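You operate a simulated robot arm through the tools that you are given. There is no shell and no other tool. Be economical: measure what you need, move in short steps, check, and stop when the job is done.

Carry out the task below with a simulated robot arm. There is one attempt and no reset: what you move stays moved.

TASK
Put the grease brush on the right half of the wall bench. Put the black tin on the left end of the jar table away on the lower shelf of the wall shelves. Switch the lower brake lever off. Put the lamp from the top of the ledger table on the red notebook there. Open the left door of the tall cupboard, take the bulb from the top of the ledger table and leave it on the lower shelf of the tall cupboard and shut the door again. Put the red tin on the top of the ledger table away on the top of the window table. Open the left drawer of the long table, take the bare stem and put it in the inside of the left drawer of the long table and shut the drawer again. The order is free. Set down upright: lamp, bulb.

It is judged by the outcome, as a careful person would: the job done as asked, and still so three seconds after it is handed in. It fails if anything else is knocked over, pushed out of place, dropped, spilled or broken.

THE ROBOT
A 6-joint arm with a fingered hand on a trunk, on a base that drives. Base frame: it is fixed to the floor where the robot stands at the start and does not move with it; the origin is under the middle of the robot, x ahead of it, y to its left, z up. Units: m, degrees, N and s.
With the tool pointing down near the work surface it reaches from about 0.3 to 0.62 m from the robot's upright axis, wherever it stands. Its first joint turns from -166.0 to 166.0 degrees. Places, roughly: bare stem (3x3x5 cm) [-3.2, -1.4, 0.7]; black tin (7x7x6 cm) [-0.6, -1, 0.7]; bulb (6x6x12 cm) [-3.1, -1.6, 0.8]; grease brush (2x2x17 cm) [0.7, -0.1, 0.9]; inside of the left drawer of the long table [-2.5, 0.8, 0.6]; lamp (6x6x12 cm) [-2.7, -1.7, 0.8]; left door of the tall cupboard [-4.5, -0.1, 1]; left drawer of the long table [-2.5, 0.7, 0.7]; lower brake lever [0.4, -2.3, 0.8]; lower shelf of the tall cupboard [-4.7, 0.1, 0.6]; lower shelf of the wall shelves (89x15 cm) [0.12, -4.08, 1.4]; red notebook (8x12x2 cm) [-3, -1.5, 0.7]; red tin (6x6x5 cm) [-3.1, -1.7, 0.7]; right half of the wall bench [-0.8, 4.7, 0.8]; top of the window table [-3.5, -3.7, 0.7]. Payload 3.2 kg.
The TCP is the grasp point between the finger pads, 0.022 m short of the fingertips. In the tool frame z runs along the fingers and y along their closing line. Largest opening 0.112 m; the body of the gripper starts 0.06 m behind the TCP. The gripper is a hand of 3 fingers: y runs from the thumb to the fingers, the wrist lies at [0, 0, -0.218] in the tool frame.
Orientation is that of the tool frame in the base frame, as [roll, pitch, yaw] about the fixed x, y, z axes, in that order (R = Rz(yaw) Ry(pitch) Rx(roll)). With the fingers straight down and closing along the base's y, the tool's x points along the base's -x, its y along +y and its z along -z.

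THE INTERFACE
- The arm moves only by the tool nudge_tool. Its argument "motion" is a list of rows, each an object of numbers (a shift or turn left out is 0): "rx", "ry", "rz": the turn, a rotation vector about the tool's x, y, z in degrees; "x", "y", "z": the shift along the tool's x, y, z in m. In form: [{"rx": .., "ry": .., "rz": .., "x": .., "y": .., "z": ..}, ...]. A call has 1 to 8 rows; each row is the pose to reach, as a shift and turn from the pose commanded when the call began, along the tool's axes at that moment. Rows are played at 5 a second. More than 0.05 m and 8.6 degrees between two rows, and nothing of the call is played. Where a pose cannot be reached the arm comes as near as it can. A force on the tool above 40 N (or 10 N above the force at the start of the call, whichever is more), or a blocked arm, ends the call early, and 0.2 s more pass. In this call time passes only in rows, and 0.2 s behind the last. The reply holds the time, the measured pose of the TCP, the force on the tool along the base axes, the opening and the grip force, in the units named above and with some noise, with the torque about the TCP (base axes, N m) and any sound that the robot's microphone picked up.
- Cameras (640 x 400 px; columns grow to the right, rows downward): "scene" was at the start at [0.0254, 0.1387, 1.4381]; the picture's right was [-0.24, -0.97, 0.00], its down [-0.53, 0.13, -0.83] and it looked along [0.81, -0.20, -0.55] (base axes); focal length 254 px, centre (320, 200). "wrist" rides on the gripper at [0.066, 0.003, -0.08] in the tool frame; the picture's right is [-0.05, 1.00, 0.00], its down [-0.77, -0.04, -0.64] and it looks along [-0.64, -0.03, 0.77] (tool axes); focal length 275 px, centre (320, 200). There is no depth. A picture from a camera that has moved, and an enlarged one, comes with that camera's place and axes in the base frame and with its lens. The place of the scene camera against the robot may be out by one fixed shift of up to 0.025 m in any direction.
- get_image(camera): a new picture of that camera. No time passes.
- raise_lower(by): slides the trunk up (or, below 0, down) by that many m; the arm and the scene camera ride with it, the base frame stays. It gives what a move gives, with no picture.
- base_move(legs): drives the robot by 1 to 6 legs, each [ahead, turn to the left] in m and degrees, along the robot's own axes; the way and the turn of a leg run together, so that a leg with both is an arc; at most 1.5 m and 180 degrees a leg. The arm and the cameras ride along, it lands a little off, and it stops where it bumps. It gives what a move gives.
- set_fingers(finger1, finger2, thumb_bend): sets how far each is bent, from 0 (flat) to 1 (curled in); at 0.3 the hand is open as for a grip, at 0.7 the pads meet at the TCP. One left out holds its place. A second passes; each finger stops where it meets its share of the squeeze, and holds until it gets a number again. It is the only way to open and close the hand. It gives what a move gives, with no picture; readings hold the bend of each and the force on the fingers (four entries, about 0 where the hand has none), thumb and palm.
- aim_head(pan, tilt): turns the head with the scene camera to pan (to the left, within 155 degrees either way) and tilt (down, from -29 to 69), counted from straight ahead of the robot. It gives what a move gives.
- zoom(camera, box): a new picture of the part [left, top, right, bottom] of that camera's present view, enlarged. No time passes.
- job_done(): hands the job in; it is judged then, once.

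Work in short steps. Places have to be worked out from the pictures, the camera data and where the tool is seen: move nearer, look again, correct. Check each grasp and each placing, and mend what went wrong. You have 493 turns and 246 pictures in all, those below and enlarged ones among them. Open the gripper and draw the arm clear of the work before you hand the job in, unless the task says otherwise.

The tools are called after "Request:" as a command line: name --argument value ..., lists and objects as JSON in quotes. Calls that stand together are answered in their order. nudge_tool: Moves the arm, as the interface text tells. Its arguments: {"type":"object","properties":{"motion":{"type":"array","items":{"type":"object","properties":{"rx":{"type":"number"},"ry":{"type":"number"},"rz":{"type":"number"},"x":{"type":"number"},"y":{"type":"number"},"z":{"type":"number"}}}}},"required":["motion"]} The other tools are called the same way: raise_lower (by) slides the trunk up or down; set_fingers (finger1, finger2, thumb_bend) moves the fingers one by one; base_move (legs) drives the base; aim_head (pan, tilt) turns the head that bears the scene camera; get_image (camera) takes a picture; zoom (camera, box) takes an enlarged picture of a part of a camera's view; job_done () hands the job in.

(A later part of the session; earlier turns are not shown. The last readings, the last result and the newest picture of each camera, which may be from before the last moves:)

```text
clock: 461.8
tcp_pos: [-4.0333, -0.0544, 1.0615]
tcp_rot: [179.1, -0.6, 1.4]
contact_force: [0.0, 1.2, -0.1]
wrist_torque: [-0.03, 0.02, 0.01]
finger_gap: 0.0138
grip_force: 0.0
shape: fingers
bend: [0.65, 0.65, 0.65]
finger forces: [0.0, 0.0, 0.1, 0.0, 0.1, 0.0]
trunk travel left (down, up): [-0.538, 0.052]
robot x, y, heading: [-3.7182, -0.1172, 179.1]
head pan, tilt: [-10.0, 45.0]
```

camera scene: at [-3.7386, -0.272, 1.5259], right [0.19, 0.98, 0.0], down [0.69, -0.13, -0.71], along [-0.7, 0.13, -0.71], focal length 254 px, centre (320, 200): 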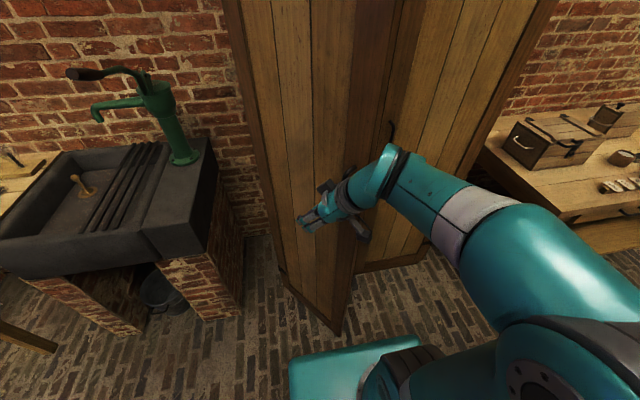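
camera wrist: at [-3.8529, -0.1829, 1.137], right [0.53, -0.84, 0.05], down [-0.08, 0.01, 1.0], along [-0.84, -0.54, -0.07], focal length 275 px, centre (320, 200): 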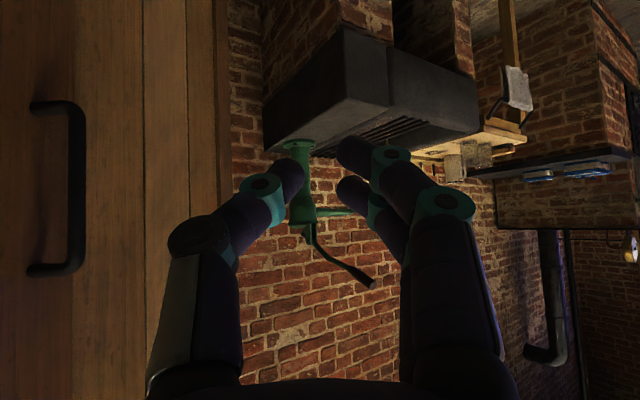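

Now go around the door edge: north, then west inside the opening.

Request:
nudge_tool --motion '[{"y": -0.045}, {"y": -0.09}, {"y": -0.135}, {"x": -0.045, "y": -0.15}, {"x": -0.09, "y": -0.155}, {"x": -0.135, "y": -0.155}, {"x": -0.18, "y": -0.155}, {"x": -0.225, "y": -0.155}]'

Request:
get_image --camera "scene"

```text
clock: 463.6
tcp_pos: [-4.2459, 0.0908, 1.0542]
tcp_rot: [179.1, -0.6, 1.4]
contact_force: [1.2, -0.4, 0.5]
wrist_torque: [0.05, 0.0, 0.0]
finger_gap: 0.0144
grip_force: 0.1
shape: fingers
bend: [0.65, 0.65, 0.65]
finger forces: [0.1, 0.2, 0.0, 0.1, 0.1, 0.0]
out of reach, approached as far as the arm can: row 8
trunk travel left (down, up): [-0.538, 0.052]
robot x, y, heading: [-3.7159, -0.1187, 179.1]
head pan, tilt: [-10.0, 45.0]
```

```text
103 pictures are left
camera scene: at [-3.7373, -0.2725, 1.5259], right [0.19, 0.98, 0.0], down [0.69, -0.13, -0.71], along [-0.7, 0.13, -0.71], focal length 254 px, centre (320, 200)
```

scene: 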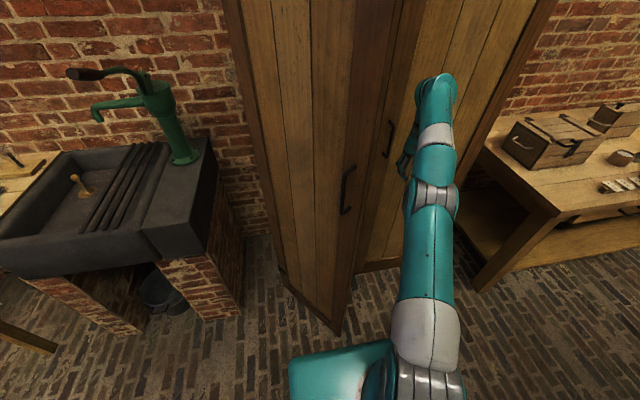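

Push the door open southward with the hand.

Request:
nudge_tool --motion '[{"x": 0.01, "y": 0.04}, {"x": 0.02, "y": 0.08}, {"x": 0.03, "y": 0.12}, {"x": 0.03, "y": 0.15}, {"x": 0.03, "y": 0.18}, {"x": 0.03, "y": 0.21}, {"x": 0.03, "y": 0.24}, {"x": 0.03, "y": 0.27}]'

Request:
get_image --camera "scene"

```text
clock: 465.4
tcp_pos: [-4.2099, -0.1819, 1.0594]
tcp_rot: [179.1, -0.7, 1.5]
contact_force: [-0.3, 0.6, 0.7]
wrist_torque: [0.01, 0.05, 0.03]
finger_gap: 0.0142
grip_force: 0.1
shape: fingers
bend: [0.65, 0.65, 0.65]
finger forces: [0.0, 0.0, 0.0, 0.0, 0.0, 0.1]
trunk travel left (down, up): [-0.538, 0.052]
robot x, y, heading: [-3.7161, -0.1154, 179.3]
head pan, tilt: [-10.0, 45.0]
```

```text
102 pictures are left
camera scene: at [-3.7387, -0.2727, 1.5258], right [0.19, 0.98, 0.0], down [0.69, -0.13, -0.71], along [-0.69, 0.13, -0.71], focal length 254 px, centre (320, 200)
```

scene: 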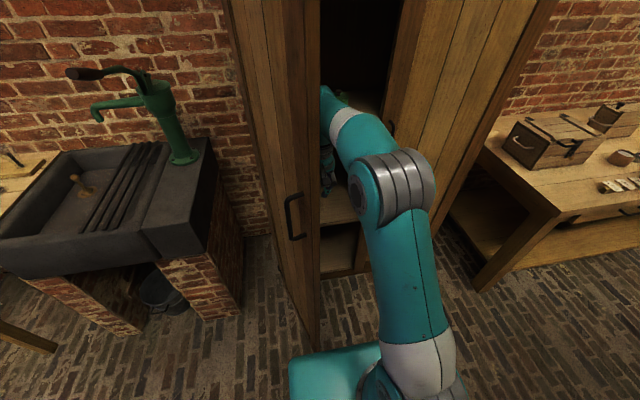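

Door is about 85° open; push a little more.

Request:
nudge_tool --motion '[{"y": 0.03}, {"y": 0.06}, {"y": 0.08}]'

Request:
nudge_tool --motion '[{"y": -0.04}, {"y": -0.08}, {"y": -0.12}, {"x": 0.04, "y": -0.14}, {"x": 0.08, "y": -0.14}, {"x": 0.12, "y": -0.14}, {"x": 0.16, "y": -0.14}, {"x": 0.18, "y": -0.14}]'

Request:
get_image --camera "scene"

```text
clock: 466.2
tcp_pos: [-4.2074, -0.2585, 1.0616]
tcp_rot: [179.1, -0.7, 1.4]
contact_force: [-0.5, -0.4, 1.0]
wrist_torque: [0.04, 0.0, -0.01]
finger_gap: 0.0139
grip_force: 0.0
shape: fingers
bend: [0.65, 0.65, 0.65]
finger forces: [0.0, 0.0, 0.1, 0.1, 0.1, 0.0]
trunk travel left (down, up): [-0.538, 0.052]
robot x, y, heading: [-3.7145, -0.1161, 179.3]
head pan, tilt: [-10.0, 45.0]
```

```text
clock: 468.0
tcp_pos: [-4.0309, -0.114, 1.0569]
tcp_rot: [178.9, -0.6, 1.4]
contact_force: [-0.4, 0.6, 0.4]
wrist_torque: [0.01, 0.05, 0.01]
finger_gap: 0.0141
grip_force: 0.0
shape: fingers
bend: [0.65, 0.65, 0.65]
finger forces: [0.0, 0.0, 0.0, 0.0, 0.0, 0.0]
trunk travel left (down, up): [-0.538, 0.052]
robot x, y, heading: [-3.7164, -0.1129, 179.5]
head pan, tilt: [-10.0, 45.0]
```

```text
101 pictures are left
camera scene: at [-3.7383, -0.272, 1.5258], right [0.19, 0.98, 0.0], down [0.69, -0.13, -0.71], along [-0.69, 0.13, -0.71], focal length 254 px, centre (320, 200)
```

scene: 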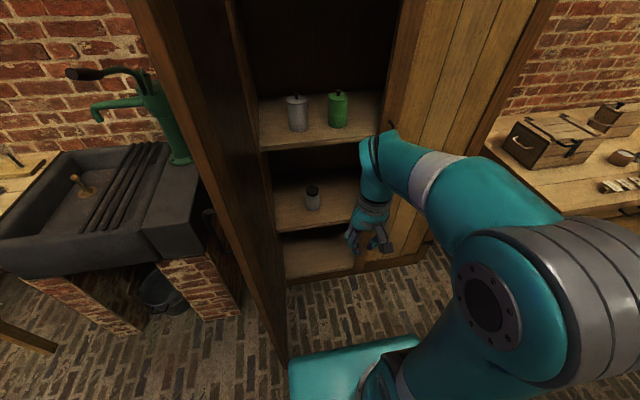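

The cupboard is fully open; lower shelf at z≈0.57 (jar at (-4.66,-0.14), free space to its right). Now fetch the bulb: back up and drive to the west side of the ledger table.

Request:
base_move --legs '[[-0.1, 0], [0, 90], [1.4, 0], [0, 90]]'

Request:
set_fingers --finger1 0.3 --finger2 0.3 --thumb_bend 0.3

Request:
get_image --camera "wrist"

```text
clock: 483.5
tcp_pos: [-3.2946, -1.5151, 1.0583]
tcp_rot: [179.0, -0.6, -176.5]
contact_force: [-0.3, 0.5, 0.4]
wrist_torque: [-0.02, 0.0, 0.0]
finger_gap: 0.0139
grip_force: 0.1
shape: fingers
bend: [0.65, 0.65, 0.65]
finger forces: [0.0, 0.1, 0.0, 0.0, 0.0, 0.0]
trunk travel left (down, up): [-0.538, 0.052]
robot x, y, heading: [-3.6129, -1.525, 1.2]
head pan, tilt: [-10.0, 45.0]
```

```text
clock: 484.5
tcp_pos: [-3.2948, -1.5158, 1.0584]
tcp_rot: [178.9, -0.6, -176.6]
contact_force: [0.0, 1.0, 0.9]
wrist_torque: [0.01, 0.06, 0.02]
finger_gap: 0.1112
grip_force: 0.0
shape: fingers
bend: [0.3, 0.3, 0.3]
finger forces: [0.0, 0.0, 0.0, 0.1, 0.1, 0.0]
trunk travel left (down, up): [-0.538, 0.052]
robot x, y, heading: [-3.6105, -1.525, 1.6]
head pan, tilt: [-10.0, 45.0]
```

```text
100 pictures are left
camera wrist: at [-3.3601, -1.5185, 1.1411], right [-0.01, 1.0, 0.02], down [0.78, 0.0, 0.63], along [0.63, 0.02, -0.78], focal length 275 px, centre (320, 200)
```

wrist: 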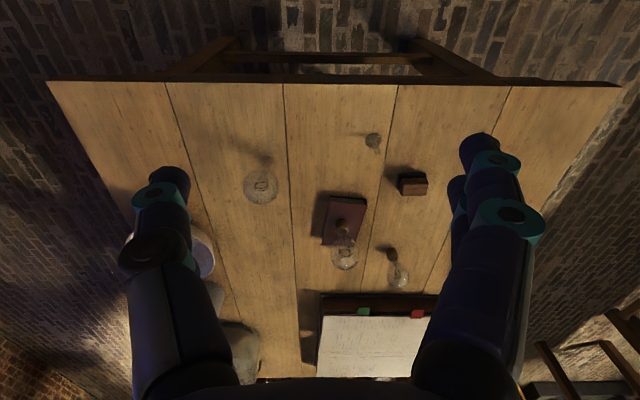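

Bulb at ≈(-3.105,-1.602). Move above it.

Request:
nudge_tool --motion '[{"x": -0.035, "y": -0.018, "z": 0.02}, {"x": -0.07, "y": -0.036, "z": 0.04}, {"x": -0.105, "y": -0.054, "z": 0.06}, {"x": -0.14, "y": -0.072, "z": 0.08}, {"x": -0.17, "y": -0.09, "z": 0.1}, {"x": -0.1845, "y": -0.098, "z": 0.13}]'

Request:
get_image --camera "wrist"

```text
clock: 485.9
tcp_pos: [-3.1053, -1.5997, 0.9245]
tcp_rot: [179.0, -0.6, -176.5]
contact_force: [0.0, 0.3, 0.6]
wrist_torque: [-0.02, 0.0, -0.01]
finger_gap: 0.1113
grip_force: 0.2
shape: fingers
bend: [0.3, 0.3, 0.3]
finger forces: [0.0, 0.0, 0.0, 0.0, 0.1, 0.0]
trunk travel left (down, up): [-0.538, 0.052]
robot x, y, heading: [-3.6093, -1.5258, 1.1]
head pan, tilt: [-10.0, 45.0]
```

```text
99 pictures are left
camera wrist: at [-3.171, -1.6033, 1.0072], right [-0.01, 1.0, 0.02], down [0.78, 0.0, 0.63], along [0.63, 0.02, -0.78], focal length 275 px, centre (320, 200)
```

wrist: 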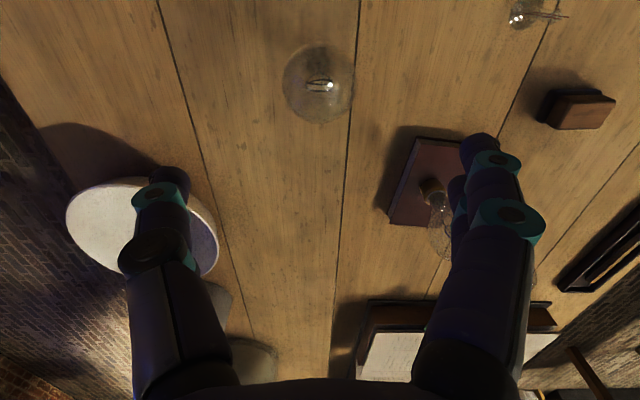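

Globe centre ≈(-3.11,-1.60,0.795). Descend to z≈0.79.

Request:
nudge_tool --motion '[{"x": 0.005, "z": 0.04}, {"x": 0.005, "z": 0.08}, {"x": 0.005, "z": 0.11}, {"x": 0.005, "z": 0.134}]'

Request:
set_fingers --finger1 0.57 --finger2 0.57 --thumb_bend 0.57

Request:
get_image --camera "wrist"

```text
clock: 486.9
tcp_pos: [-3.1127, -1.5985, 0.7923]
tcp_rot: [179.0, -0.6, -176.4]
contact_force: [0.4, 0.3, 0.8]
wrist_torque: [-0.01, 0.0, 0.02]
finger_gap: 0.1113
grip_force: 0.0
shape: fingers
bend: [0.3, 0.3, 0.3]
finger forces: [0.1, 0.1, 0.1, 0.0, 0.1, 0.0]
trunk travel left (down, up): [-0.538, 0.052]
robot x, y, heading: [-3.6118, -1.5276, 1.6]
head pan, tilt: [-10.0, 45.0]
```

```text
clock: 487.9
tcp_pos: [-3.1137, -1.5975, 0.7929]
tcp_rot: [179.0, -0.5, -176.5]
contact_force: [0.7, -0.1, -0.2]
wrist_torque: [-0.02, 0.04, 0.02]
finger_gap: 0.0392
grip_force: 0.2
shape: fingers
bend: [0.56, 0.55, 0.56]
finger forces: [0.0, 0.3, 0.0, 0.1, 0.4, 0.0]
trunk travel left (down, up): [-0.538, 0.052]
robot x, y, heading: [-3.6103, -1.5261, 1.4]
head pan, tilt: [-10.0, 45.0]
```

```text
98 pictures are left
camera wrist: at [-3.1786, -1.6002, 0.8749], right [-0.01, 1.0, 0.02], down [0.78, 0.0, 0.63], along [0.63, 0.02, -0.78], focal length 275 px, centre (320, 200)
```

wrist: 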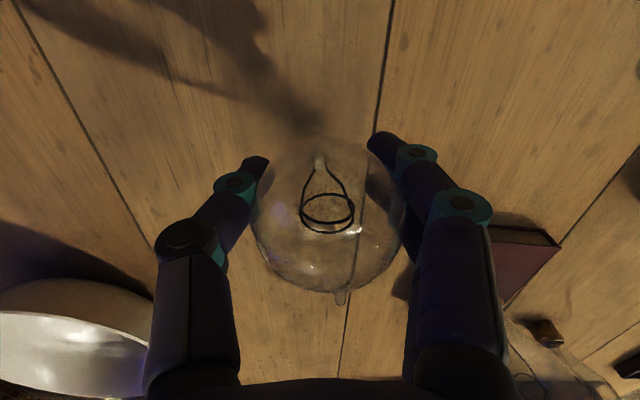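

Touching on both sides; close gently a bit more and lift slightly.

Request:
set_fingers --finger1 0.64 --finger2 0.64 --thumb_bend 0.64

Request:
nudge_tool --motion '[{"z": -0.01}, {"z": -0.03}, {"z": -0.06}]'

Request:
get_image --camera "wrist"

```text
clock: 488.9
tcp_pos: [-3.1125, -1.5964, 0.7921]
tcp_rot: [178.9, -0.6, -176.6]
contact_force: [-0.6, 0.5, -0.2]
wrist_torque: [0.01, 0.02, -0.02]
finger_gap: 0.0346
grip_force: 8.7
shape: fingers
bend: [0.58, 0.58, 0.6]
finger forces: [4.1, 4.5, 0.0, 0.0, 8.2, 0.0]
trunk travel left (down, up): [-0.538, 0.052]
robot x, y, heading: [-3.6118, -1.5256, 1.4]
head pan, tilt: [-10.0, 45.0]
```

```text
clock: 489.7
tcp_pos: [-3.1143, -1.6001, 0.8509]
tcp_rot: [179.1, -0.7, -176.5]
contact_force: [0.4, -0.3, -0.3]
wrist_torque: [0.03, 0.03, 0.01]
finger_gap: 0.0344
grip_force: 7.9
shape: fingers
bend: [0.58, 0.58, 0.6]
finger forces: [4.2, 4.5, 0.0, 0.1, 8.1, 0.0]
trunk travel left (down, up): [-0.538, 0.052]
robot x, y, heading: [-3.6133, -1.5274, 1.4]
head pan, tilt: [-10.0, 45.0]
```

```text
97 pictures are left
camera wrist: at [-3.1786, -1.6029, 0.9336], right [-0.01, 1.0, 0.02], down [0.78, 0.0, 0.63], along [0.63, 0.02, -0.78], focal length 275 px, centre (320, 200)
```

wrist: 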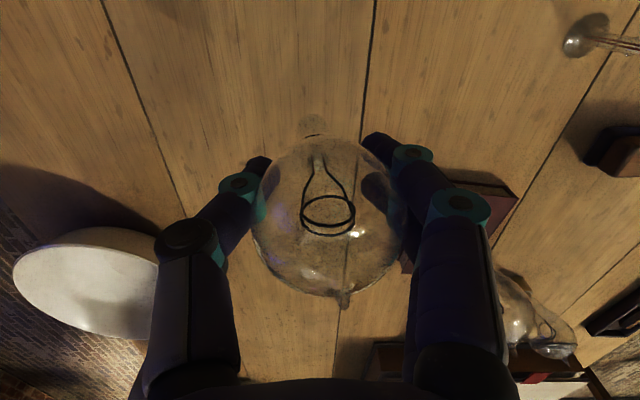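

Bulb held (base 7.2 cm below TCP). Raise, retract and drive back to the cupboard.

Request:
nudge_tool --motion '[{"z": -0.045}, {"z": -0.09}, {"z": -0.13}, {"x": 0.04, "z": -0.15}, {"x": 0.08, "z": -0.16}, {"x": 0.12, "z": -0.17}, {"x": 0.16, "z": -0.18}, {"x": 0.19, "z": -0.18}]'

Request:
base_move --legs '[[0, 89], [1.5, 0], [0, 89.5]]'

Request:
aim_head --pan 0 --tilt 45

Request:
get_image --camera "scene"

```text
clock: 491.5
tcp_pos: [-3.2983, -1.6139, 1.0317]
tcp_rot: [179.1, -0.6, -176.3]
contact_force: [0.6, 0.2, -0.4]
wrist_torque: [0.05, -0.03, -0.01]
finger_gap: 0.0337
grip_force: 8.1
shape: fingers
bend: [0.59, 0.58, 0.6]
finger forces: [4.0, 4.5, 0.1, 0.1, 7.9, 0.0]
trunk travel left (down, up): [-0.538, 0.052]
robot x, y, heading: [-3.608, -1.5228, 1.4]
head pan, tilt: [-10.0, 45.0]
```

```text
clock: 506.5
tcp_pos: [-3.8856, 0.0928, 1.0327]
tcp_rot: [178.9, -0.6, 0.1]
contact_force: [-0.5, 0.4, -0.5]
wrist_torque: [-0.03, 0.02, 0.0]
finger_gap: 0.0332
grip_force: 7.8
shape: fingers
bend: [0.59, 0.58, 0.6]
finger forces: [3.6, 4.4, 0.1, 0.0, 7.9, 0.0]
trunk travel left (down, up): [-0.538, 0.052]
robot x, y, heading: [-3.5777, -0.014, 177.6]
head pan, tilt: [-10.0, 45.0]
```

```text
clock: 507.3
tcp_pos: [-3.885, 0.092, 1.031]
tcp_rot: [179.0, -0.6, 0.2]
contact_force: [0.0, 0.0, -0.9]
wrist_torque: [0.0, 0.02, -0.04]
finger_gap: 0.0334
grip_force: 8.2
shape: fingers
bend: [0.59, 0.58, 0.6]
finger forces: [3.7, 4.5, 0.1, 0.1, 7.8, 0.0]
trunk travel left (down, up): [-0.538, 0.052]
robot x, y, heading: [-3.5844, -0.0116, 177.7]
head pan, tilt: [0.0, 45.0]
```

```text
96 pictures are left
camera scene: at [-3.6078, -0.184, 1.5259], right [0.04, 1.0, 0.0], down [0.71, -0.03, -0.71], along [-0.71, 0.03, -0.71], focal length 254 px, centre (320, 200)
```

scene: 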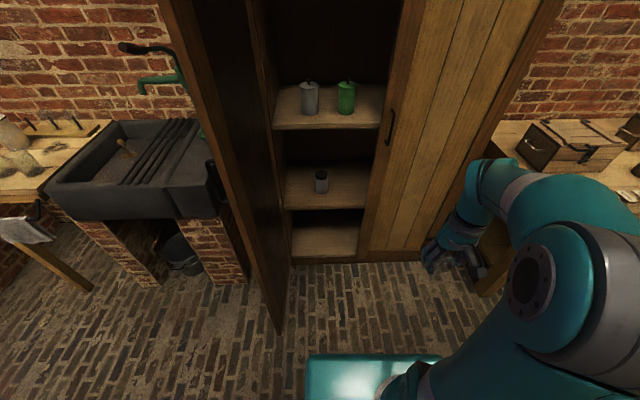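

Opening spans y≈-0.32…0.07; lower shelf z≈0.585, jar at (-4.63,-0.136). Target for the bulb: (-4.6,-0.02). I lower the trunk 0.34 m, centre the hand, and remeasure.

Request:
raise_lower --by -0.34

Request:
nudge_tool --motion '[{"y": 0.04}, {"y": 0.08}, {"y": 0.112}]'

Request:
aim_head --pan 0 --tilt 30

Request:
get_image --camera "scene"

Request:
get_image --camera "wrist"

```text
clock: 510.6
tcp_pos: [-3.8862, 0.0922, 0.6919]
tcp_rot: [179.0, -0.7, 0.1]
contact_force: [-0.3, -0.3, -0.9]
wrist_torque: [0.03, 0.0, 0.0]
finger_gap: 0.0335
grip_force: 8.0
shape: fingers
bend: [0.59, 0.58, 0.6]
finger forces: [3.7, 4.6, 0.0, 0.1, 7.7, 0.1]
trunk travel left (down, up): [-0.198, 0.392]
robot x, y, heading: [-3.5793, -0.0112, 178.0]
head pan, tilt: [0.0, 45.0]
```

```text
clock: 511.4
tcp_pos: [-3.8873, -0.0215, 0.6948]
tcp_rot: [179.0, -0.6, -0.1]
contact_force: [-0.1, -0.2, -0.3]
wrist_torque: [0.01, 0.0, 0.0]
finger_gap: 0.0333
grip_force: 7.8
shape: fingers
bend: [0.59, 0.58, 0.6]
finger forces: [3.7, 4.5, 0.1, 0.0, 7.9, 0.1]
trunk travel left (down, up): [-0.198, 0.392]
robot x, y, heading: [-3.5787, -0.0154, 178.1]
head pan, tilt: [0.0, 45.0]
```

```text
clock: 512.2
tcp_pos: [-3.8873, -0.0214, 0.6937]
tcp_rot: [179.0, -0.6, 0.0]
contact_force: [0.3, 0.1, -0.5]
wrist_torque: [0.0, 0.03, 0.0]
finger_gap: 0.0332
grip_force: 7.9
shape: fingers
bend: [0.59, 0.58, 0.6]
finger forces: [3.7, 4.5, 0.0, 0.0, 7.9, 0.0]
trunk travel left (down, up): [-0.198, 0.392]
robot x, y, heading: [-3.5792, -0.0142, 177.9]
head pan, tilt: [0.0, 30.0]
```

```text
95 pictures are left
camera scene: at [-3.6169, -0.1838, 1.2084], right [0.04, 1.0, 0.0], down [0.5, -0.02, -0.87], along [-0.87, 0.03, -0.5], focal length 254 px, centre (320, 200)
```

scene: 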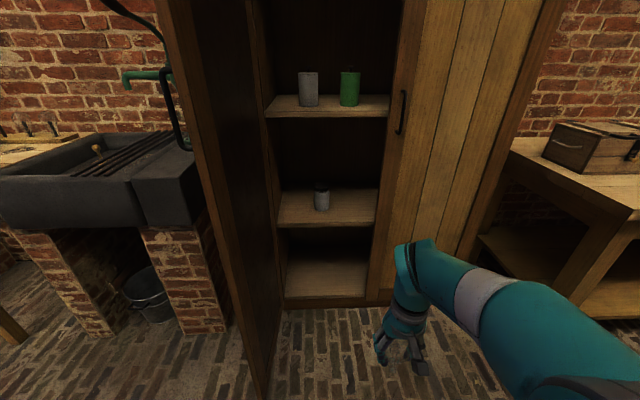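

```text
94 pictures are left
camera wrist: at [-3.8216, -0.0232, 0.7771], right [-0.05, -1.0, 0.02], down [-0.78, 0.05, 0.63], along [-0.63, 0.02, -0.78], focal length 275 px, centre (320, 200)
```

wrist: 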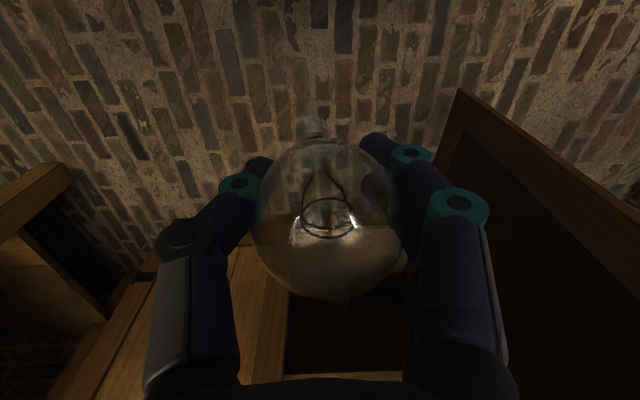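

Shelf estimate ≈0.60, upper shelf underside ≈1.0. I raise the hand 1 cm, straighten the heading and drive in 0.5 m.

Request:
nudge_tool --motion '[{"z": -0.012}]'

Request:
base_move --legs '[[0, 2], [0.48, 0]]'

Request:
get_image --camera "scene"

Request:
get_image --camera "wrist"

```text
clock: 512.6
tcp_pos: [-3.8864, -0.0203, 0.7072]
tcp_rot: [179.1, -0.6, 0.2]
contact_force: [0.3, -1.5, -1.2]
wrist_torque: [0.05, -0.01, 0.01]
finger_gap: 0.033
grip_force: 8.0
shape: fingers
bend: [0.59, 0.58, 0.6]
finger forces: [3.7, 4.5, 0.0, 0.1, 7.8, 0.0]
trunk travel left (down, up): [-0.198, 0.392]
robot x, y, heading: [-3.5801, -0.0152, 178.0]
head pan, tilt: [0.0, 30.0]
```

```text
clock: 515.7
tcp_pos: [-4.3541, -0.032, 0.7075]
tcp_rot: [179.0, -0.5, 2.3]
contact_force: [-0.8, -0.2, -0.8]
wrist_torque: [0.01, 0.0, 0.02]
finger_gap: 0.0333
grip_force: 8.1
shape: fingers
bend: [0.59, 0.58, 0.6]
finger forces: [3.6, 4.5, 0.0, 0.0, 7.8, 0.0]
trunk travel left (down, up): [-0.198, 0.392]
robot x, y, heading: [-4.0446, -0.0113, -179.9]
head pan, tilt: [0.0, 30.0]
```

```text
93 pictures are left
camera scene: at [-4.0781, -0.1846, 1.2085], right [0.0, 1.0, 0.0], down [0.5, 0.0, -0.87], along [-0.87, 0.0, -0.5], focal length 254 px, centre (320, 200)
```

scene: 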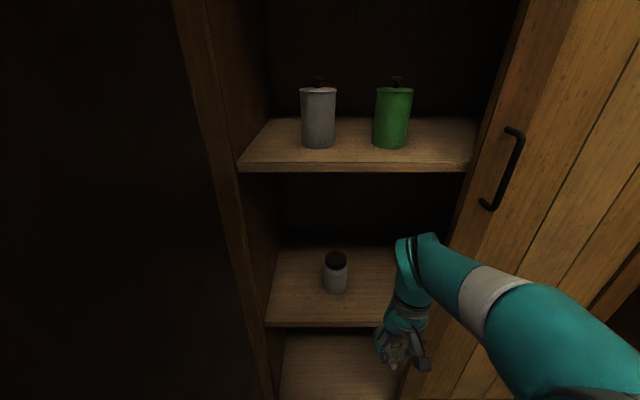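

```text
92 pictures are left
camera wrist: at [-4.2883, -0.0319, 0.7895], right [-0.01, -1.0, 0.02], down [-0.78, 0.02, 0.63], along [-0.63, -0.01, -0.78], focal length 275 px, centre (320, 200)
```

wrist: 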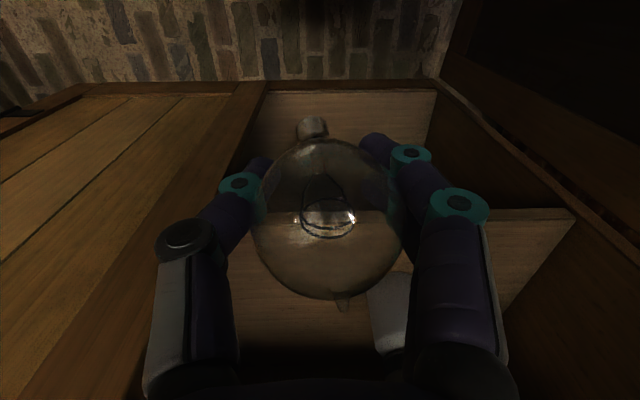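

I zoom the wrist view to identify the shelf front edge exactly.

Request:
zoom --camera "wrist" --box '[380, 60, 620, 380]'

Request:
zoom --camera "scene" --box '[230, 220, 470, 400]'

```text
1.25 times, centred on (500, 220) of wrist
camera zoom: at [-4.2883, -0.0319, 0.7895], right [-0.01, -1.0, 0.02], down [-0.78, 0.02, 0.63], along [-0.63, -0.01, -0.78], focal length 344 px, centre (95, 175)
```

zoom: 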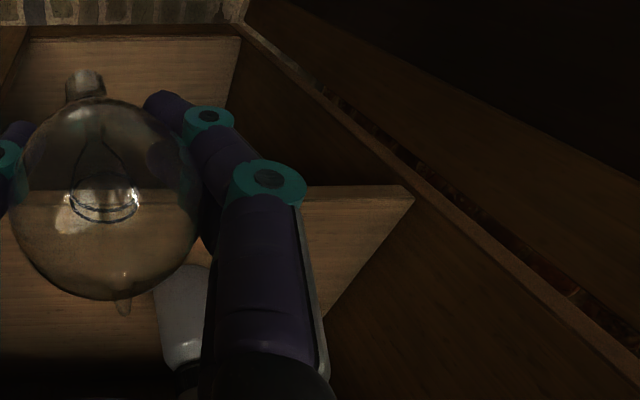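

```text
2.22 times, centred on (350, 310) of scene
camera zoom: at [-4.0781, -0.1846, 1.2085], right [0.0, 1.0, 0.0], down [0.5, 0.0, -0.87], along [-0.87, 0.0, -0.5], focal length 564 px, centre (253, -44)
```

zoom: 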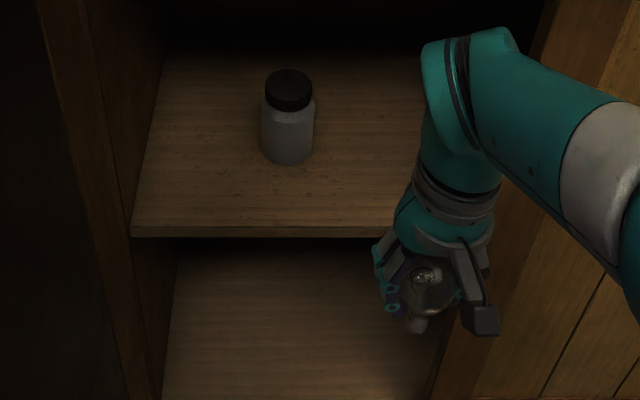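

Refined: shelf front edge x≈-4.505, surface z≈0.575. I lower 3 cm and extend the arm 0.215 m into the cupboard.

Request:
nudge_tool --motion '[{"x": -0.02, "y": -0.001, "z": 0.02}, {"x": -0.05, "y": -0.003, "z": 0.03}, {"x": -0.09, "y": -0.006, "z": 0.03}, {"x": -0.13, "y": -0.009, "z": 0.03}, {"x": -0.165, "y": -0.012, "z": 0.03}, {"x": -0.195, "y": -0.014, "z": 0.03}, {"x": -0.215, "y": -0.0156, "z": 0.03}]'

Request:
get_image --camera "wrist"

Request:
zoom --camera "scene" --box '[230, 180, 490, 375]'

```text
clock: 517.3
tcp_pos: [-4.569, -0.026, 0.6729]
tcp_rot: [179.1, -0.6, 2.3]
contact_force: [-0.3, 0.1, -0.1]
wrist_torque: [0.0, 0.01, 0.0]
finger_gap: 0.0331
grip_force: 8.0
shape: fingers
bend: [0.59, 0.58, 0.61]
finger forces: [3.6, 4.4, 0.1, 0.0, 7.8, 0.0]
trunk travel left (down, up): [-0.198, 0.392]
robot x, y, heading: [-4.0476, -0.0098, -179.9]
head pan, tilt: [0.0, 30.0]
```

```text
89 pictures are left
camera wrist: at [-4.5033, -0.0247, 0.7571], right [-0.01, -1.0, 0.02], down [-0.78, 0.02, 0.63], along [-0.63, -0.01, -0.78], focal length 275 px, centre (320, 200)
```

wrist: 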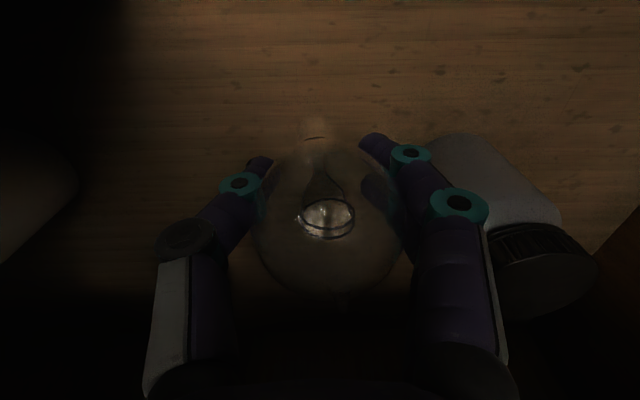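

```text
2.05 times, centred on (360, 278) of scene
camera zoom: at [-4.078, -0.1846, 1.2085], right [0.0, 1.0, 0.0], down [0.5, 0.0, -0.87], along [-0.87, 0.0, -0.5], focal length 521 px, centre (238, 41)
```

zoom: 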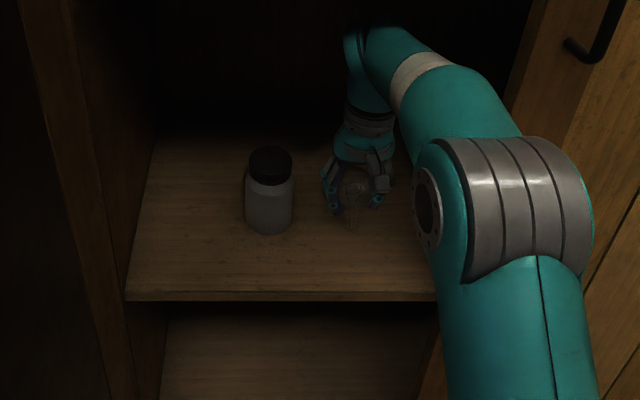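

In place. Lower slowly to contact.

Request:
nudge_tool --motion '[{"z": 0.008}, {"z": 0.014}, {"z": 0.018}, {"z": 0.022}]'

```text
clock: 518.3
tcp_pos: [-4.5695, -0.0249, 0.6519]
tcp_rot: [179.1, -0.6, 2.2]
contact_force: [0.2, -0.5, -0.7]
wrist_torque: [0.02, 0.03, -0.02]
finger_gap: 0.0333
grip_force: 7.5
shape: fingers
bend: [0.59, 0.58, 0.61]
finger forces: [3.6, 4.4, 0.0, 0.0, 7.7, 0.0]
trunk travel left (down, up): [-0.198, 0.392]
robot x, y, heading: [-4.0458, -0.0156, -180.0]
head pan, tilt: [0.0, 30.0]
```

Request:
nudge_tool --motion '[{"z": 0.004}, {"z": 0.008}]'

Request:
zoom --camera "wrist" --box '[220, 80, 420, 240]'

```text
clock: 518.9
tcp_pos: [-4.5689, -0.0257, 0.6439]
tcp_rot: [178.9, -0.6, 2.3]
contact_force: [-0.7, -0.6, -0.5]
wrist_torque: [-0.01, -0.01, 0.03]
finger_gap: 0.0332
grip_force: 8.4
shape: fingers
bend: [0.59, 0.58, 0.61]
finger forces: [3.6, 4.4, 0.0, 0.0, 7.7, 0.1]
trunk travel left (down, up): [-0.198, 0.392]
robot x, y, heading: [-4.0485, -0.0111, -179.9]
head pan, tilt: [0.0, 30.0]
```

```text
2.50 times, centred on (320, 160) of wrist
camera zoom: at [-4.5039, -0.0247, 0.7269], right [-0.01, -1.0, 0.02], down [-0.78, 0.02, 0.63], along [-0.63, -0.01, -0.78], focal length 688 px, centre (320, 300)
```

zoom: 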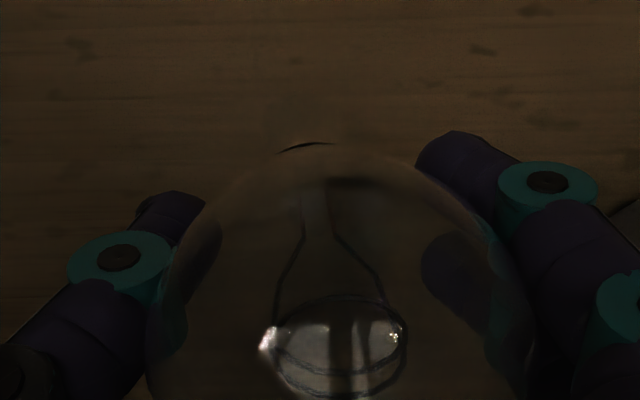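

No contact yet; continue in small steps.

Request:
nudge_tool --motion '[{"z": 0.004}, {"z": 0.008}]'

Request:
nudge_tool --motion '[{"z": 0.004}, {"z": 0.008}]'

```text
clock: 519.5
tcp_pos: [-4.5692, -0.0264, 0.6365]
tcp_rot: [179.0, -0.6, 2.2]
contact_force: [0.0, 0.4, 0.5]
wrist_torque: [0.01, 0.03, 0.0]
finger_gap: 0.0331
grip_force: 7.7
shape: fingers
bend: [0.59, 0.58, 0.61]
finger forces: [3.6, 4.4, 0.0, 0.1, 7.6, 0.0]
trunk travel left (down, up): [-0.198, 0.392]
robot x, y, heading: [-4.0461, -0.0147, -180.0]
head pan, tilt: [0.0, 30.0]
```

```text
clock: 520.1
tcp_pos: [-4.5683, -0.0249, 0.627]
tcp_rot: [179.0, -0.6, 2.1]
contact_force: [0.2, 0.9, 4.6]
wrist_torque: [-0.03, -0.02, 0.0]
finger_gap: 0.0314
grip_force: 7.0
shape: fingers
bend: [0.6, 0.59, 0.62]
finger forces: [2.9, 3.6, 0.0, 0.1, 6.9, 0.0]
trunk travel left (down, up): [-0.198, 0.392]
robot x, y, heading: [-4.0436, -0.0082, -180.0]
head pan, tilt: [0.0, 30.0]
```

Contact (4.6 N). Release gently to 0.44.

Request:
set_fingers --finger1 0.5 --finger2 0.5 --thumb_bend 0.5

Request:
set_fingers --finger1 0.42 --finger2 0.42 --thumb_bend 0.42

Request:
get_image --camera "wrist"

```text
clock: 521.1
tcp_pos: [-4.5678, -0.0252, 0.6272]
tcp_rot: [179.1, -0.7, 2.3]
contact_force: [0.0, 0.1, 0.7]
wrist_torque: [-0.01, -0.04, 0.01]
finger_gap: 0.0545
grip_force: 0.1
shape: fingers
bend: [0.5, 0.5, 0.5]
finger forces: [0.0, 0.0, 0.0, 0.0, 0.0, 0.0]
trunk travel left (down, up): [-0.198, 0.392]
robot x, y, heading: [-4.0481, -0.0149, -179.8]
head pan, tilt: [0.0, 30.0]
```

```text
clock: 522.1
tcp_pos: [-4.5681, -0.0253, 0.6277]
tcp_rot: [179.0, -0.6, 2.2]
contact_force: [0.4, 0.0, -0.6]
wrist_torque: [0.03, -0.01, 0.02]
finger_gap: 0.0774
grip_force: 0.0
shape: fingers
bend: [0.42, 0.42, 0.42]
finger forces: [0.1, 0.0, 0.0, 0.0, 0.1, 0.0]
trunk travel left (down, up): [-0.198, 0.392]
robot x, y, heading: [-4.0472, -0.012, -179.9]
head pan, tilt: [0.0, 30.0]
```

```text
86 pictures are left
camera wrist: at [-4.5034, -0.025, 0.7103], right [-0.01, -1.0, 0.02], down [-0.78, 0.02, 0.63], along [-0.63, -0.01, -0.78], focal length 275 px, centre (320, 200)
```

wrist: 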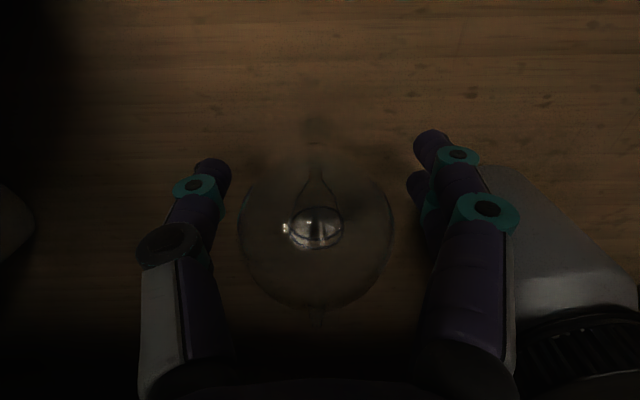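

The bulb stands upright. I withdraw straight out horizontally (fingers straddle it, palm above its top).

Request:
nudge_tool --motion '[{"x": 0.0, "z": -0.015}, {"x": 0.03, "y": 0.0012, "z": -0.02}, {"x": 0.06, "y": 0.0023, "z": -0.02}, {"x": 0.1, "y": 0.004, "z": -0.025}, {"x": 0.14, "y": 0.0055, "z": -0.025}, {"x": 0.18, "y": 0.007, "z": -0.025}, {"x": 0.21, "y": 0.008, "z": -0.025}]'

Request:
get_image --camera "wrist"

Request:
zoom --camera "scene" --box '[230, 180, 490, 375]'

```text
clock: 523.7
tcp_pos: [-4.3587, -0.0265, 0.6541]
tcp_rot: [179.1, -0.7, 2.2]
contact_force: [-0.6, 0.8, 0.1]
wrist_torque: [-0.04, 0.0, 0.04]
finger_gap: 0.0776
grip_force: 0.0
shape: fingers
bend: [0.42, 0.42, 0.42]
finger forces: [0.1, 0.0, 0.0, 0.1, 0.0, 0.1]
trunk travel left (down, up): [-0.198, 0.392]
robot x, y, heading: [-4.0487, -0.0174, -180.0]
head pan, tilt: [0.0, 30.0]
```

```text
85 pictures are left
camera wrist: at [-4.2925, -0.0262, 0.7378], right [-0.01, -1.0, 0.02], down [-0.78, 0.02, 0.63], along [-0.63, -0.01, -0.78], focal length 275 px, centre (320, 200)
```

wrist: 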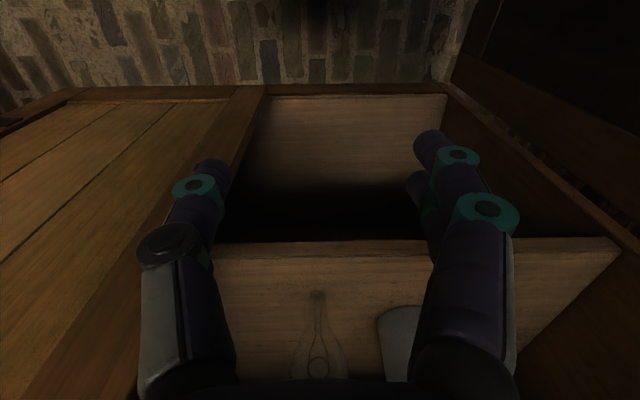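

```text
2.05 times, centred on (360, 278) of scene
camera zoom: at [-4.0783, -0.1846, 1.2085], right [0.0, 1.0, 0.0], down [0.5, 0.0, -0.87], along [-0.87, 0.0, -0.5], focal length 521 px, centre (238, 41)
```

zoom: 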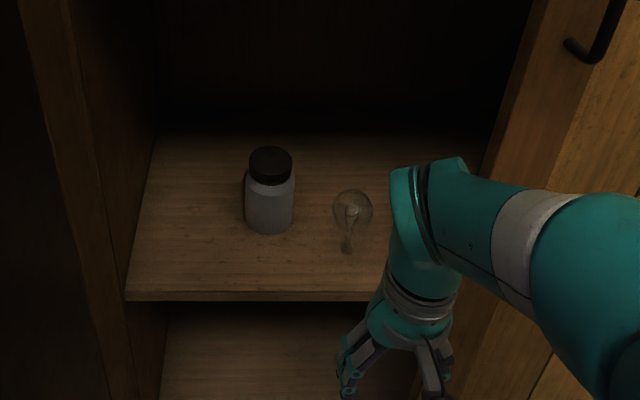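

Bulb placed upright. Now shut the door: I back out, raise the trunk, and move to the southeast so the hand can push the door from outside.

Request:
base_move --legs '[[-0.55, 0]]'

Request:
raise_lower --by 0.36

Request:
set_fingers --finger1 0.65 --finger2 0.65 --thumb_bend 0.65

Request:
base_move --legs '[[0, 45], [0.16, 0]]'

Request:
aim_head --pan -30 --tilt 35

Request:
get_image --camera "scene"

```text
clock: 526.9
tcp_pos: [-3.8159, -0.0259, 0.655]
tcp_rot: [179.1, -0.6, 2.0]
contact_force: [0.4, -0.5, 0.2]
wrist_torque: [-0.01, -0.02, 0.01]
finger_gap: 0.0775
grip_force: 0.1
shape: fingers
bend: [0.42, 0.42, 0.42]
finger forces: [0.1, 0.1, 0.0, 0.1, 0.1, 0.1]
trunk travel left (down, up): [-0.198, 0.392]
robot x, y, heading: [-3.5029, -0.0153, 179.8]
head pan, tilt: [0.0, 30.0]
```

```text
clock: 530.4
tcp_pos: [-3.8153, -0.0264, 1.0158]
tcp_rot: [179.0, -0.7, 2.0]
contact_force: [0.6, 0.1, -0.3]
wrist_torque: [0.0, 0.0, -0.04]
finger_gap: 0.0772
grip_force: 0.1
shape: fingers
bend: [0.42, 0.42, 0.42]
finger forces: [0.1, 0.1, 0.0, 0.0, 0.0, 0.0]
trunk travel left (down, up): [-0.558, 0.032]
robot x, y, heading: [-3.5018, -0.0089, 179.9]
head pan, tilt: [0.0, 30.0]
```

```text
clock: 531.4
tcp_pos: [-3.8156, -0.0264, 1.0137]
tcp_rot: [179.0, -0.6, 2.0]
contact_force: [0.5, -0.5, -0.2]
wrist_torque: [-0.02, -0.02, -0.03]
finger_gap: 0.0149
grip_force: 0.1
shape: fingers
bend: [0.65, 0.65, 0.65]
finger forces: [0.1, 0.1, 0.0, 0.0, 0.1, 0.1]
trunk travel left (down, up): [-0.558, 0.032]
robot x, y, heading: [-3.5023, -0.0145, 179.9]
head pan, tilt: [0.0, 30.0]
```

```text
clock: 534.9
tcp_pos: [-3.8269, -0.3568, 1.0146]
tcp_rot: [179.0, -0.7, 47.4]
contact_force: [-0.5, 0.2, 0.4]
wrist_torque: [0.01, 0.0, 0.02]
finger_gap: 0.0148
grip_force: 0.0
shape: fingers
bend: [0.65, 0.65, 0.65]
finger forces: [0.0, 0.0, 0.0, 0.0, 0.1, 0.1]
trunk travel left (down, up): [-0.558, 0.032]
robot x, y, heading: [-3.6177, -0.1244, -134.8]
head pan, tilt: [0.0, 30.0]
```

```text
clock: 535.8
tcp_pos: [-3.8264, -0.3566, 1.0148]
tcp_rot: [179.1, -0.5, 47.4]
contact_force: [-0.3, 0.5, -0.3]
wrist_torque: [-0.03, 0.02, 0.0]
finger_gap: 0.0147
grip_force: 0.1
shape: fingers
bend: [0.65, 0.65, 0.65]
finger forces: [0.0, 0.1, 0.0, 0.1, 0.0, 0.0]
trunk travel left (down, up): [-0.558, 0.032]
robot x, y, heading: [-3.6146, -0.1228, -134.5]
head pan, tilt: [-30.0, 35.0]
```

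```text
83 pictures are left
camera scene: at [-3.5423, -0.2296, 1.5607], right [-0.26, 0.96, 0.0], down [0.55, 0.15, -0.82], along [-0.79, -0.22, -0.57], focal length 254 px, centre (320, 200)
```

scene: 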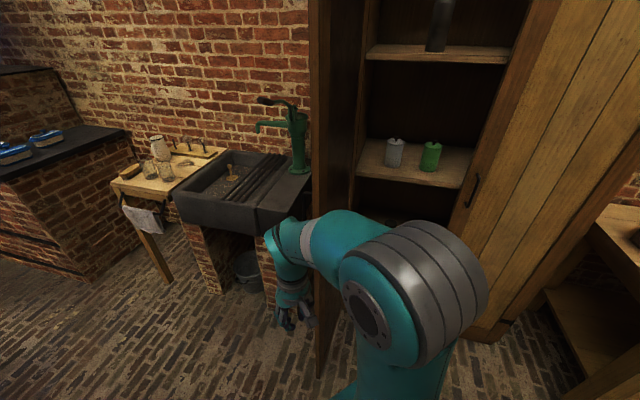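

Door edge at about (-4.08,-0.39). I drive 0.1 m closer and bring the fist around the south side of the door edge.

Request:
base_move --legs '[[0.1, 0]]'

Request:
nudge_tool --motion '[{"x": -0.044, "y": -0.007}, {"x": -0.088, "y": -0.013}, {"x": -0.131, "y": -0.0196}, {"x": -0.165, "y": -0.05}, {"x": -0.2, "y": -0.083}, {"x": -0.233, "y": -0.116}]'

Request:
get_image --camera "scene"

```text
clock: 537.0
tcp_pos: [-3.8965, -0.4278, 1.0149]
tcp_rot: [179.0, -0.7, 47.4]
contact_force: [-1.1, -0.1, -0.1]
wrist_torque: [0.02, -0.02, 0.02]
finger_gap: 0.0148
grip_force: 0.2
shape: fingers
bend: [0.65, 0.65, 0.65]
finger forces: [0.1, 0.0, 0.1, 0.0, 0.0, 0.1]
trunk travel left (down, up): [-0.558, 0.032]
robot x, y, heading: [-3.6859, -0.1958, -134.9]
head pan, tilt: [-30.0, 35.0]
```

```text
clock: 538.4
tcp_pos: [-4.1427, -0.5208, 1.0115]
tcp_rot: [179.0, -0.8, 47.3]
contact_force: [0.4, 0.4, -0.4]
wrist_torque: [-0.04, -0.01, 0.0]
finger_gap: 0.0145
grip_force: 0.0
shape: fingers
bend: [0.65, 0.65, 0.65]
finger forces: [0.0, 0.1, 0.0, 0.1, 0.0, 0.1]
trunk travel left (down, up): [-0.558, 0.032]
robot x, y, heading: [-3.6839, -0.1962, -134.8]
head pan, tilt: [-30.0, 35.0]
```

```text
82 pictures are left
camera scene: at [-3.614, -0.3008, 1.5607], right [-0.26, 0.97, 0.0], down [0.55, 0.15, -0.82], along [-0.79, -0.21, -0.57], focal length 254 px, centre (320, 200)
```

scene: 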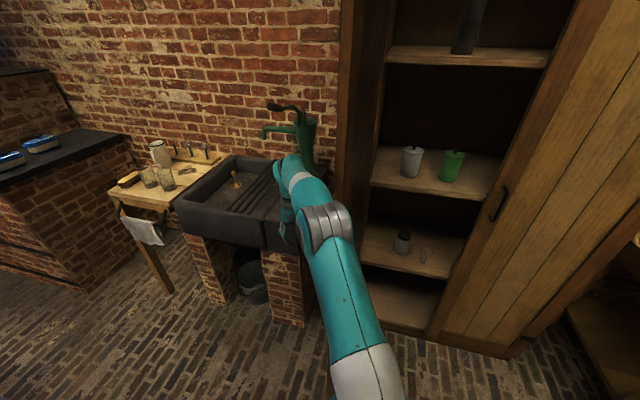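

Push northward against the door's outer face.

Request:
nudge_tool --motion '[{"x": 0.033, "y": -0.03}, {"x": 0.066, "y": -0.061}, {"x": 0.099, "y": -0.091}, {"x": 0.132, "y": -0.122}, {"x": 0.165, "y": -0.152}, {"x": 0.198, "y": -0.183}, {"x": 0.228, "y": -0.213}]'

Request:
get_image --camera "scene"

```text
clock: 540.0
tcp_pos: [-4.1422, -0.2076, 1.0108]
tcp_rot: [179.0, -0.6, 47.4]
contact_force: [0.0, -0.5, 0.5]
wrist_torque: [0.01, -0.01, 0.0]
finger_gap: 0.0144
grip_force: 0.0
shape: fingers
bend: [0.65, 0.65, 0.65]
finger forces: [0.0, 0.1, 0.0, 0.0, 0.0, 0.0]
trunk travel left (down, up): [-0.558, 0.032]
robot x, y, heading: [-3.6866, -0.2002, -134.8]
head pan, tilt: [-30.0, 35.0]
```

```text
81 pictures are left
camera scene: at [-3.6131, -0.2999, 1.5607], right [-0.26, 0.97, 0.0], down [0.55, 0.15, -0.82], along [-0.79, -0.21, -0.57], focal length 254 px, centre (320, 200)
```

scene: 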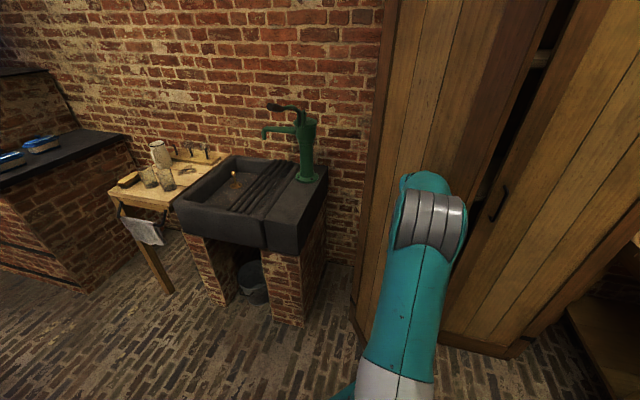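

Door is now less than half open. Continue pushing northwest.

Request:
nudge_tool --motion '[{"x": 0.004, "y": -0.039}, {"x": 0.008, "y": -0.078}, {"x": 0.012, "y": -0.117}, {"x": 0.005, "y": -0.15}]'

Request:
get_image --camera "scene"

```text
clock: 541.0
tcp_pos: [-4.2177, -0.1423, 0.9833]
tcp_rot: [179.8, -0.7, 46.6]
contact_force: [0.3, 0.1, -0.2]
wrist_torque: [0.02, 0.05, 0.02]
finger_gap: 0.0145
grip_force: 0.1
shape: fingers
bend: [0.65, 0.65, 0.65]
finger forces: [0.1, 0.0, 0.0, 0.0, 0.1, 0.1]
out of reach, approached as far as the arm can: row 3, 4
trunk travel left (down, up): [-0.558, 0.032]
robot x, y, heading: [-3.6882, -0.2005, -134.7]
head pan, tilt: [-30.0, 35.0]
```

```text
80 pictures are left
camera scene: at [-3.6129, -0.3003, 1.5607], right [-0.26, 0.97, 0.0], down [0.55, 0.15, -0.82], along [-0.79, -0.21, -0.57], focal length 254 px, centre (320, 200)
```

scene: 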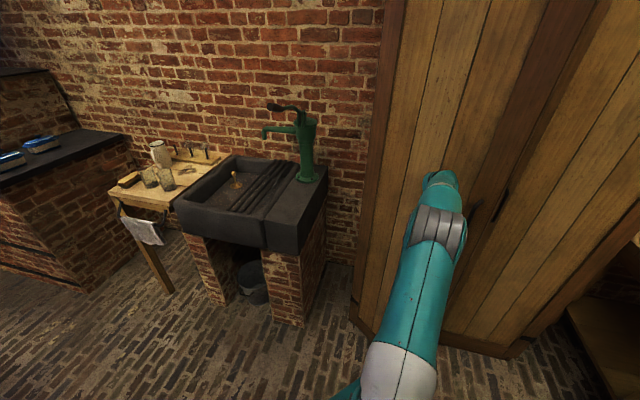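

Door ~38° open. I retract slightly, turn the robot to face the cupboard squarely and will push by driving.

Request:
nudge_tool --motion '[{"x": 0.027, "y": 0.03}, {"x": 0.054, "y": 0.06}, {"x": 0.081, "y": 0.088}]'

Request:
base_move --legs '[[0, -45.5]]'

Request:
aim_head --pan 0 --tilt 35

Request:
get_image --camera "scene"

```text
clock: 541.8
tcp_pos: [-4.096, -0.1421, 0.9856]
tcp_rot: [179.1, -0.6, 47.4]
contact_force: [0.6, 0.0, 0.1]
wrist_torque: [0.01, 0.0, 0.02]
finger_gap: 0.0147
grip_force: 0.0
shape: fingers
bend: [0.65, 0.65, 0.65]
finger forces: [0.0, 0.0, 0.0, 0.1, 0.0, 0.1]
trunk travel left (down, up): [-0.558, 0.032]
robot x, y, heading: [-3.6859, -0.196, -134.8]
head pan, tilt: [-30.0, 35.0]
```

```text
clock: 544.2
tcp_pos: [-3.9317, 0.1357, 0.9851]
tcp_rot: [179.0, -0.5, 1.3]
contact_force: [-0.1, 0.9, 0.3]
wrist_torque: [0.01, -0.03, -0.01]
finger_gap: 0.0147
grip_force: 0.1
shape: fingers
bend: [0.65, 0.65, 0.65]
finger forces: [0.1, 0.0, 0.1, 0.0, 0.1, 0.1]
trunk travel left (down, up): [-0.558, 0.032]
robot x, y, heading: [-3.6839, -0.1983, 179.2]
head pan, tilt: [-30.0, 35.0]
```

```text
clock: 545.2
tcp_pos: [-3.9311, 0.1356, 0.9854]
tcp_rot: [179.0, -0.7, 1.3]
contact_force: [0.5, 0.6, -0.4]
wrist_torque: [0.0, -0.03, -0.01]
finger_gap: 0.0143
grip_force: 0.1
shape: fingers
bend: [0.65, 0.65, 0.65]
finger forces: [0.0, 0.0, 0.0, 0.0, 0.0, 0.1]
trunk travel left (down, up): [-0.558, 0.032]
robot x, y, heading: [-3.6864, -0.199, 179.0]
head pan, tilt: [0.0, 35.0]
```

```text
79 pictures are left
camera scene: at [-3.7185, -0.3684, 1.5607], right [0.02, 1.0, 0.0], down [0.57, -0.01, -0.82], along [-0.82, 0.01, -0.57], focal length 254 px, centre (320, 200)
```

scene: 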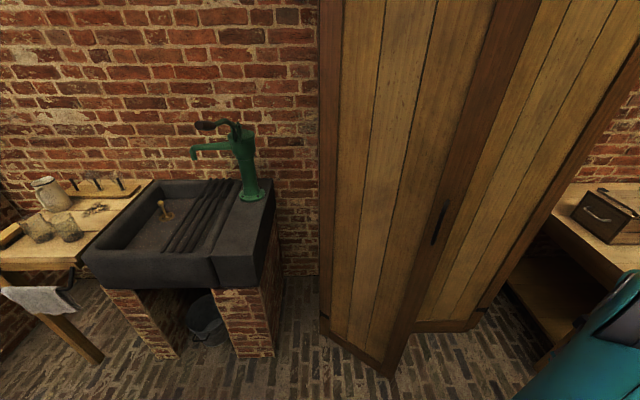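

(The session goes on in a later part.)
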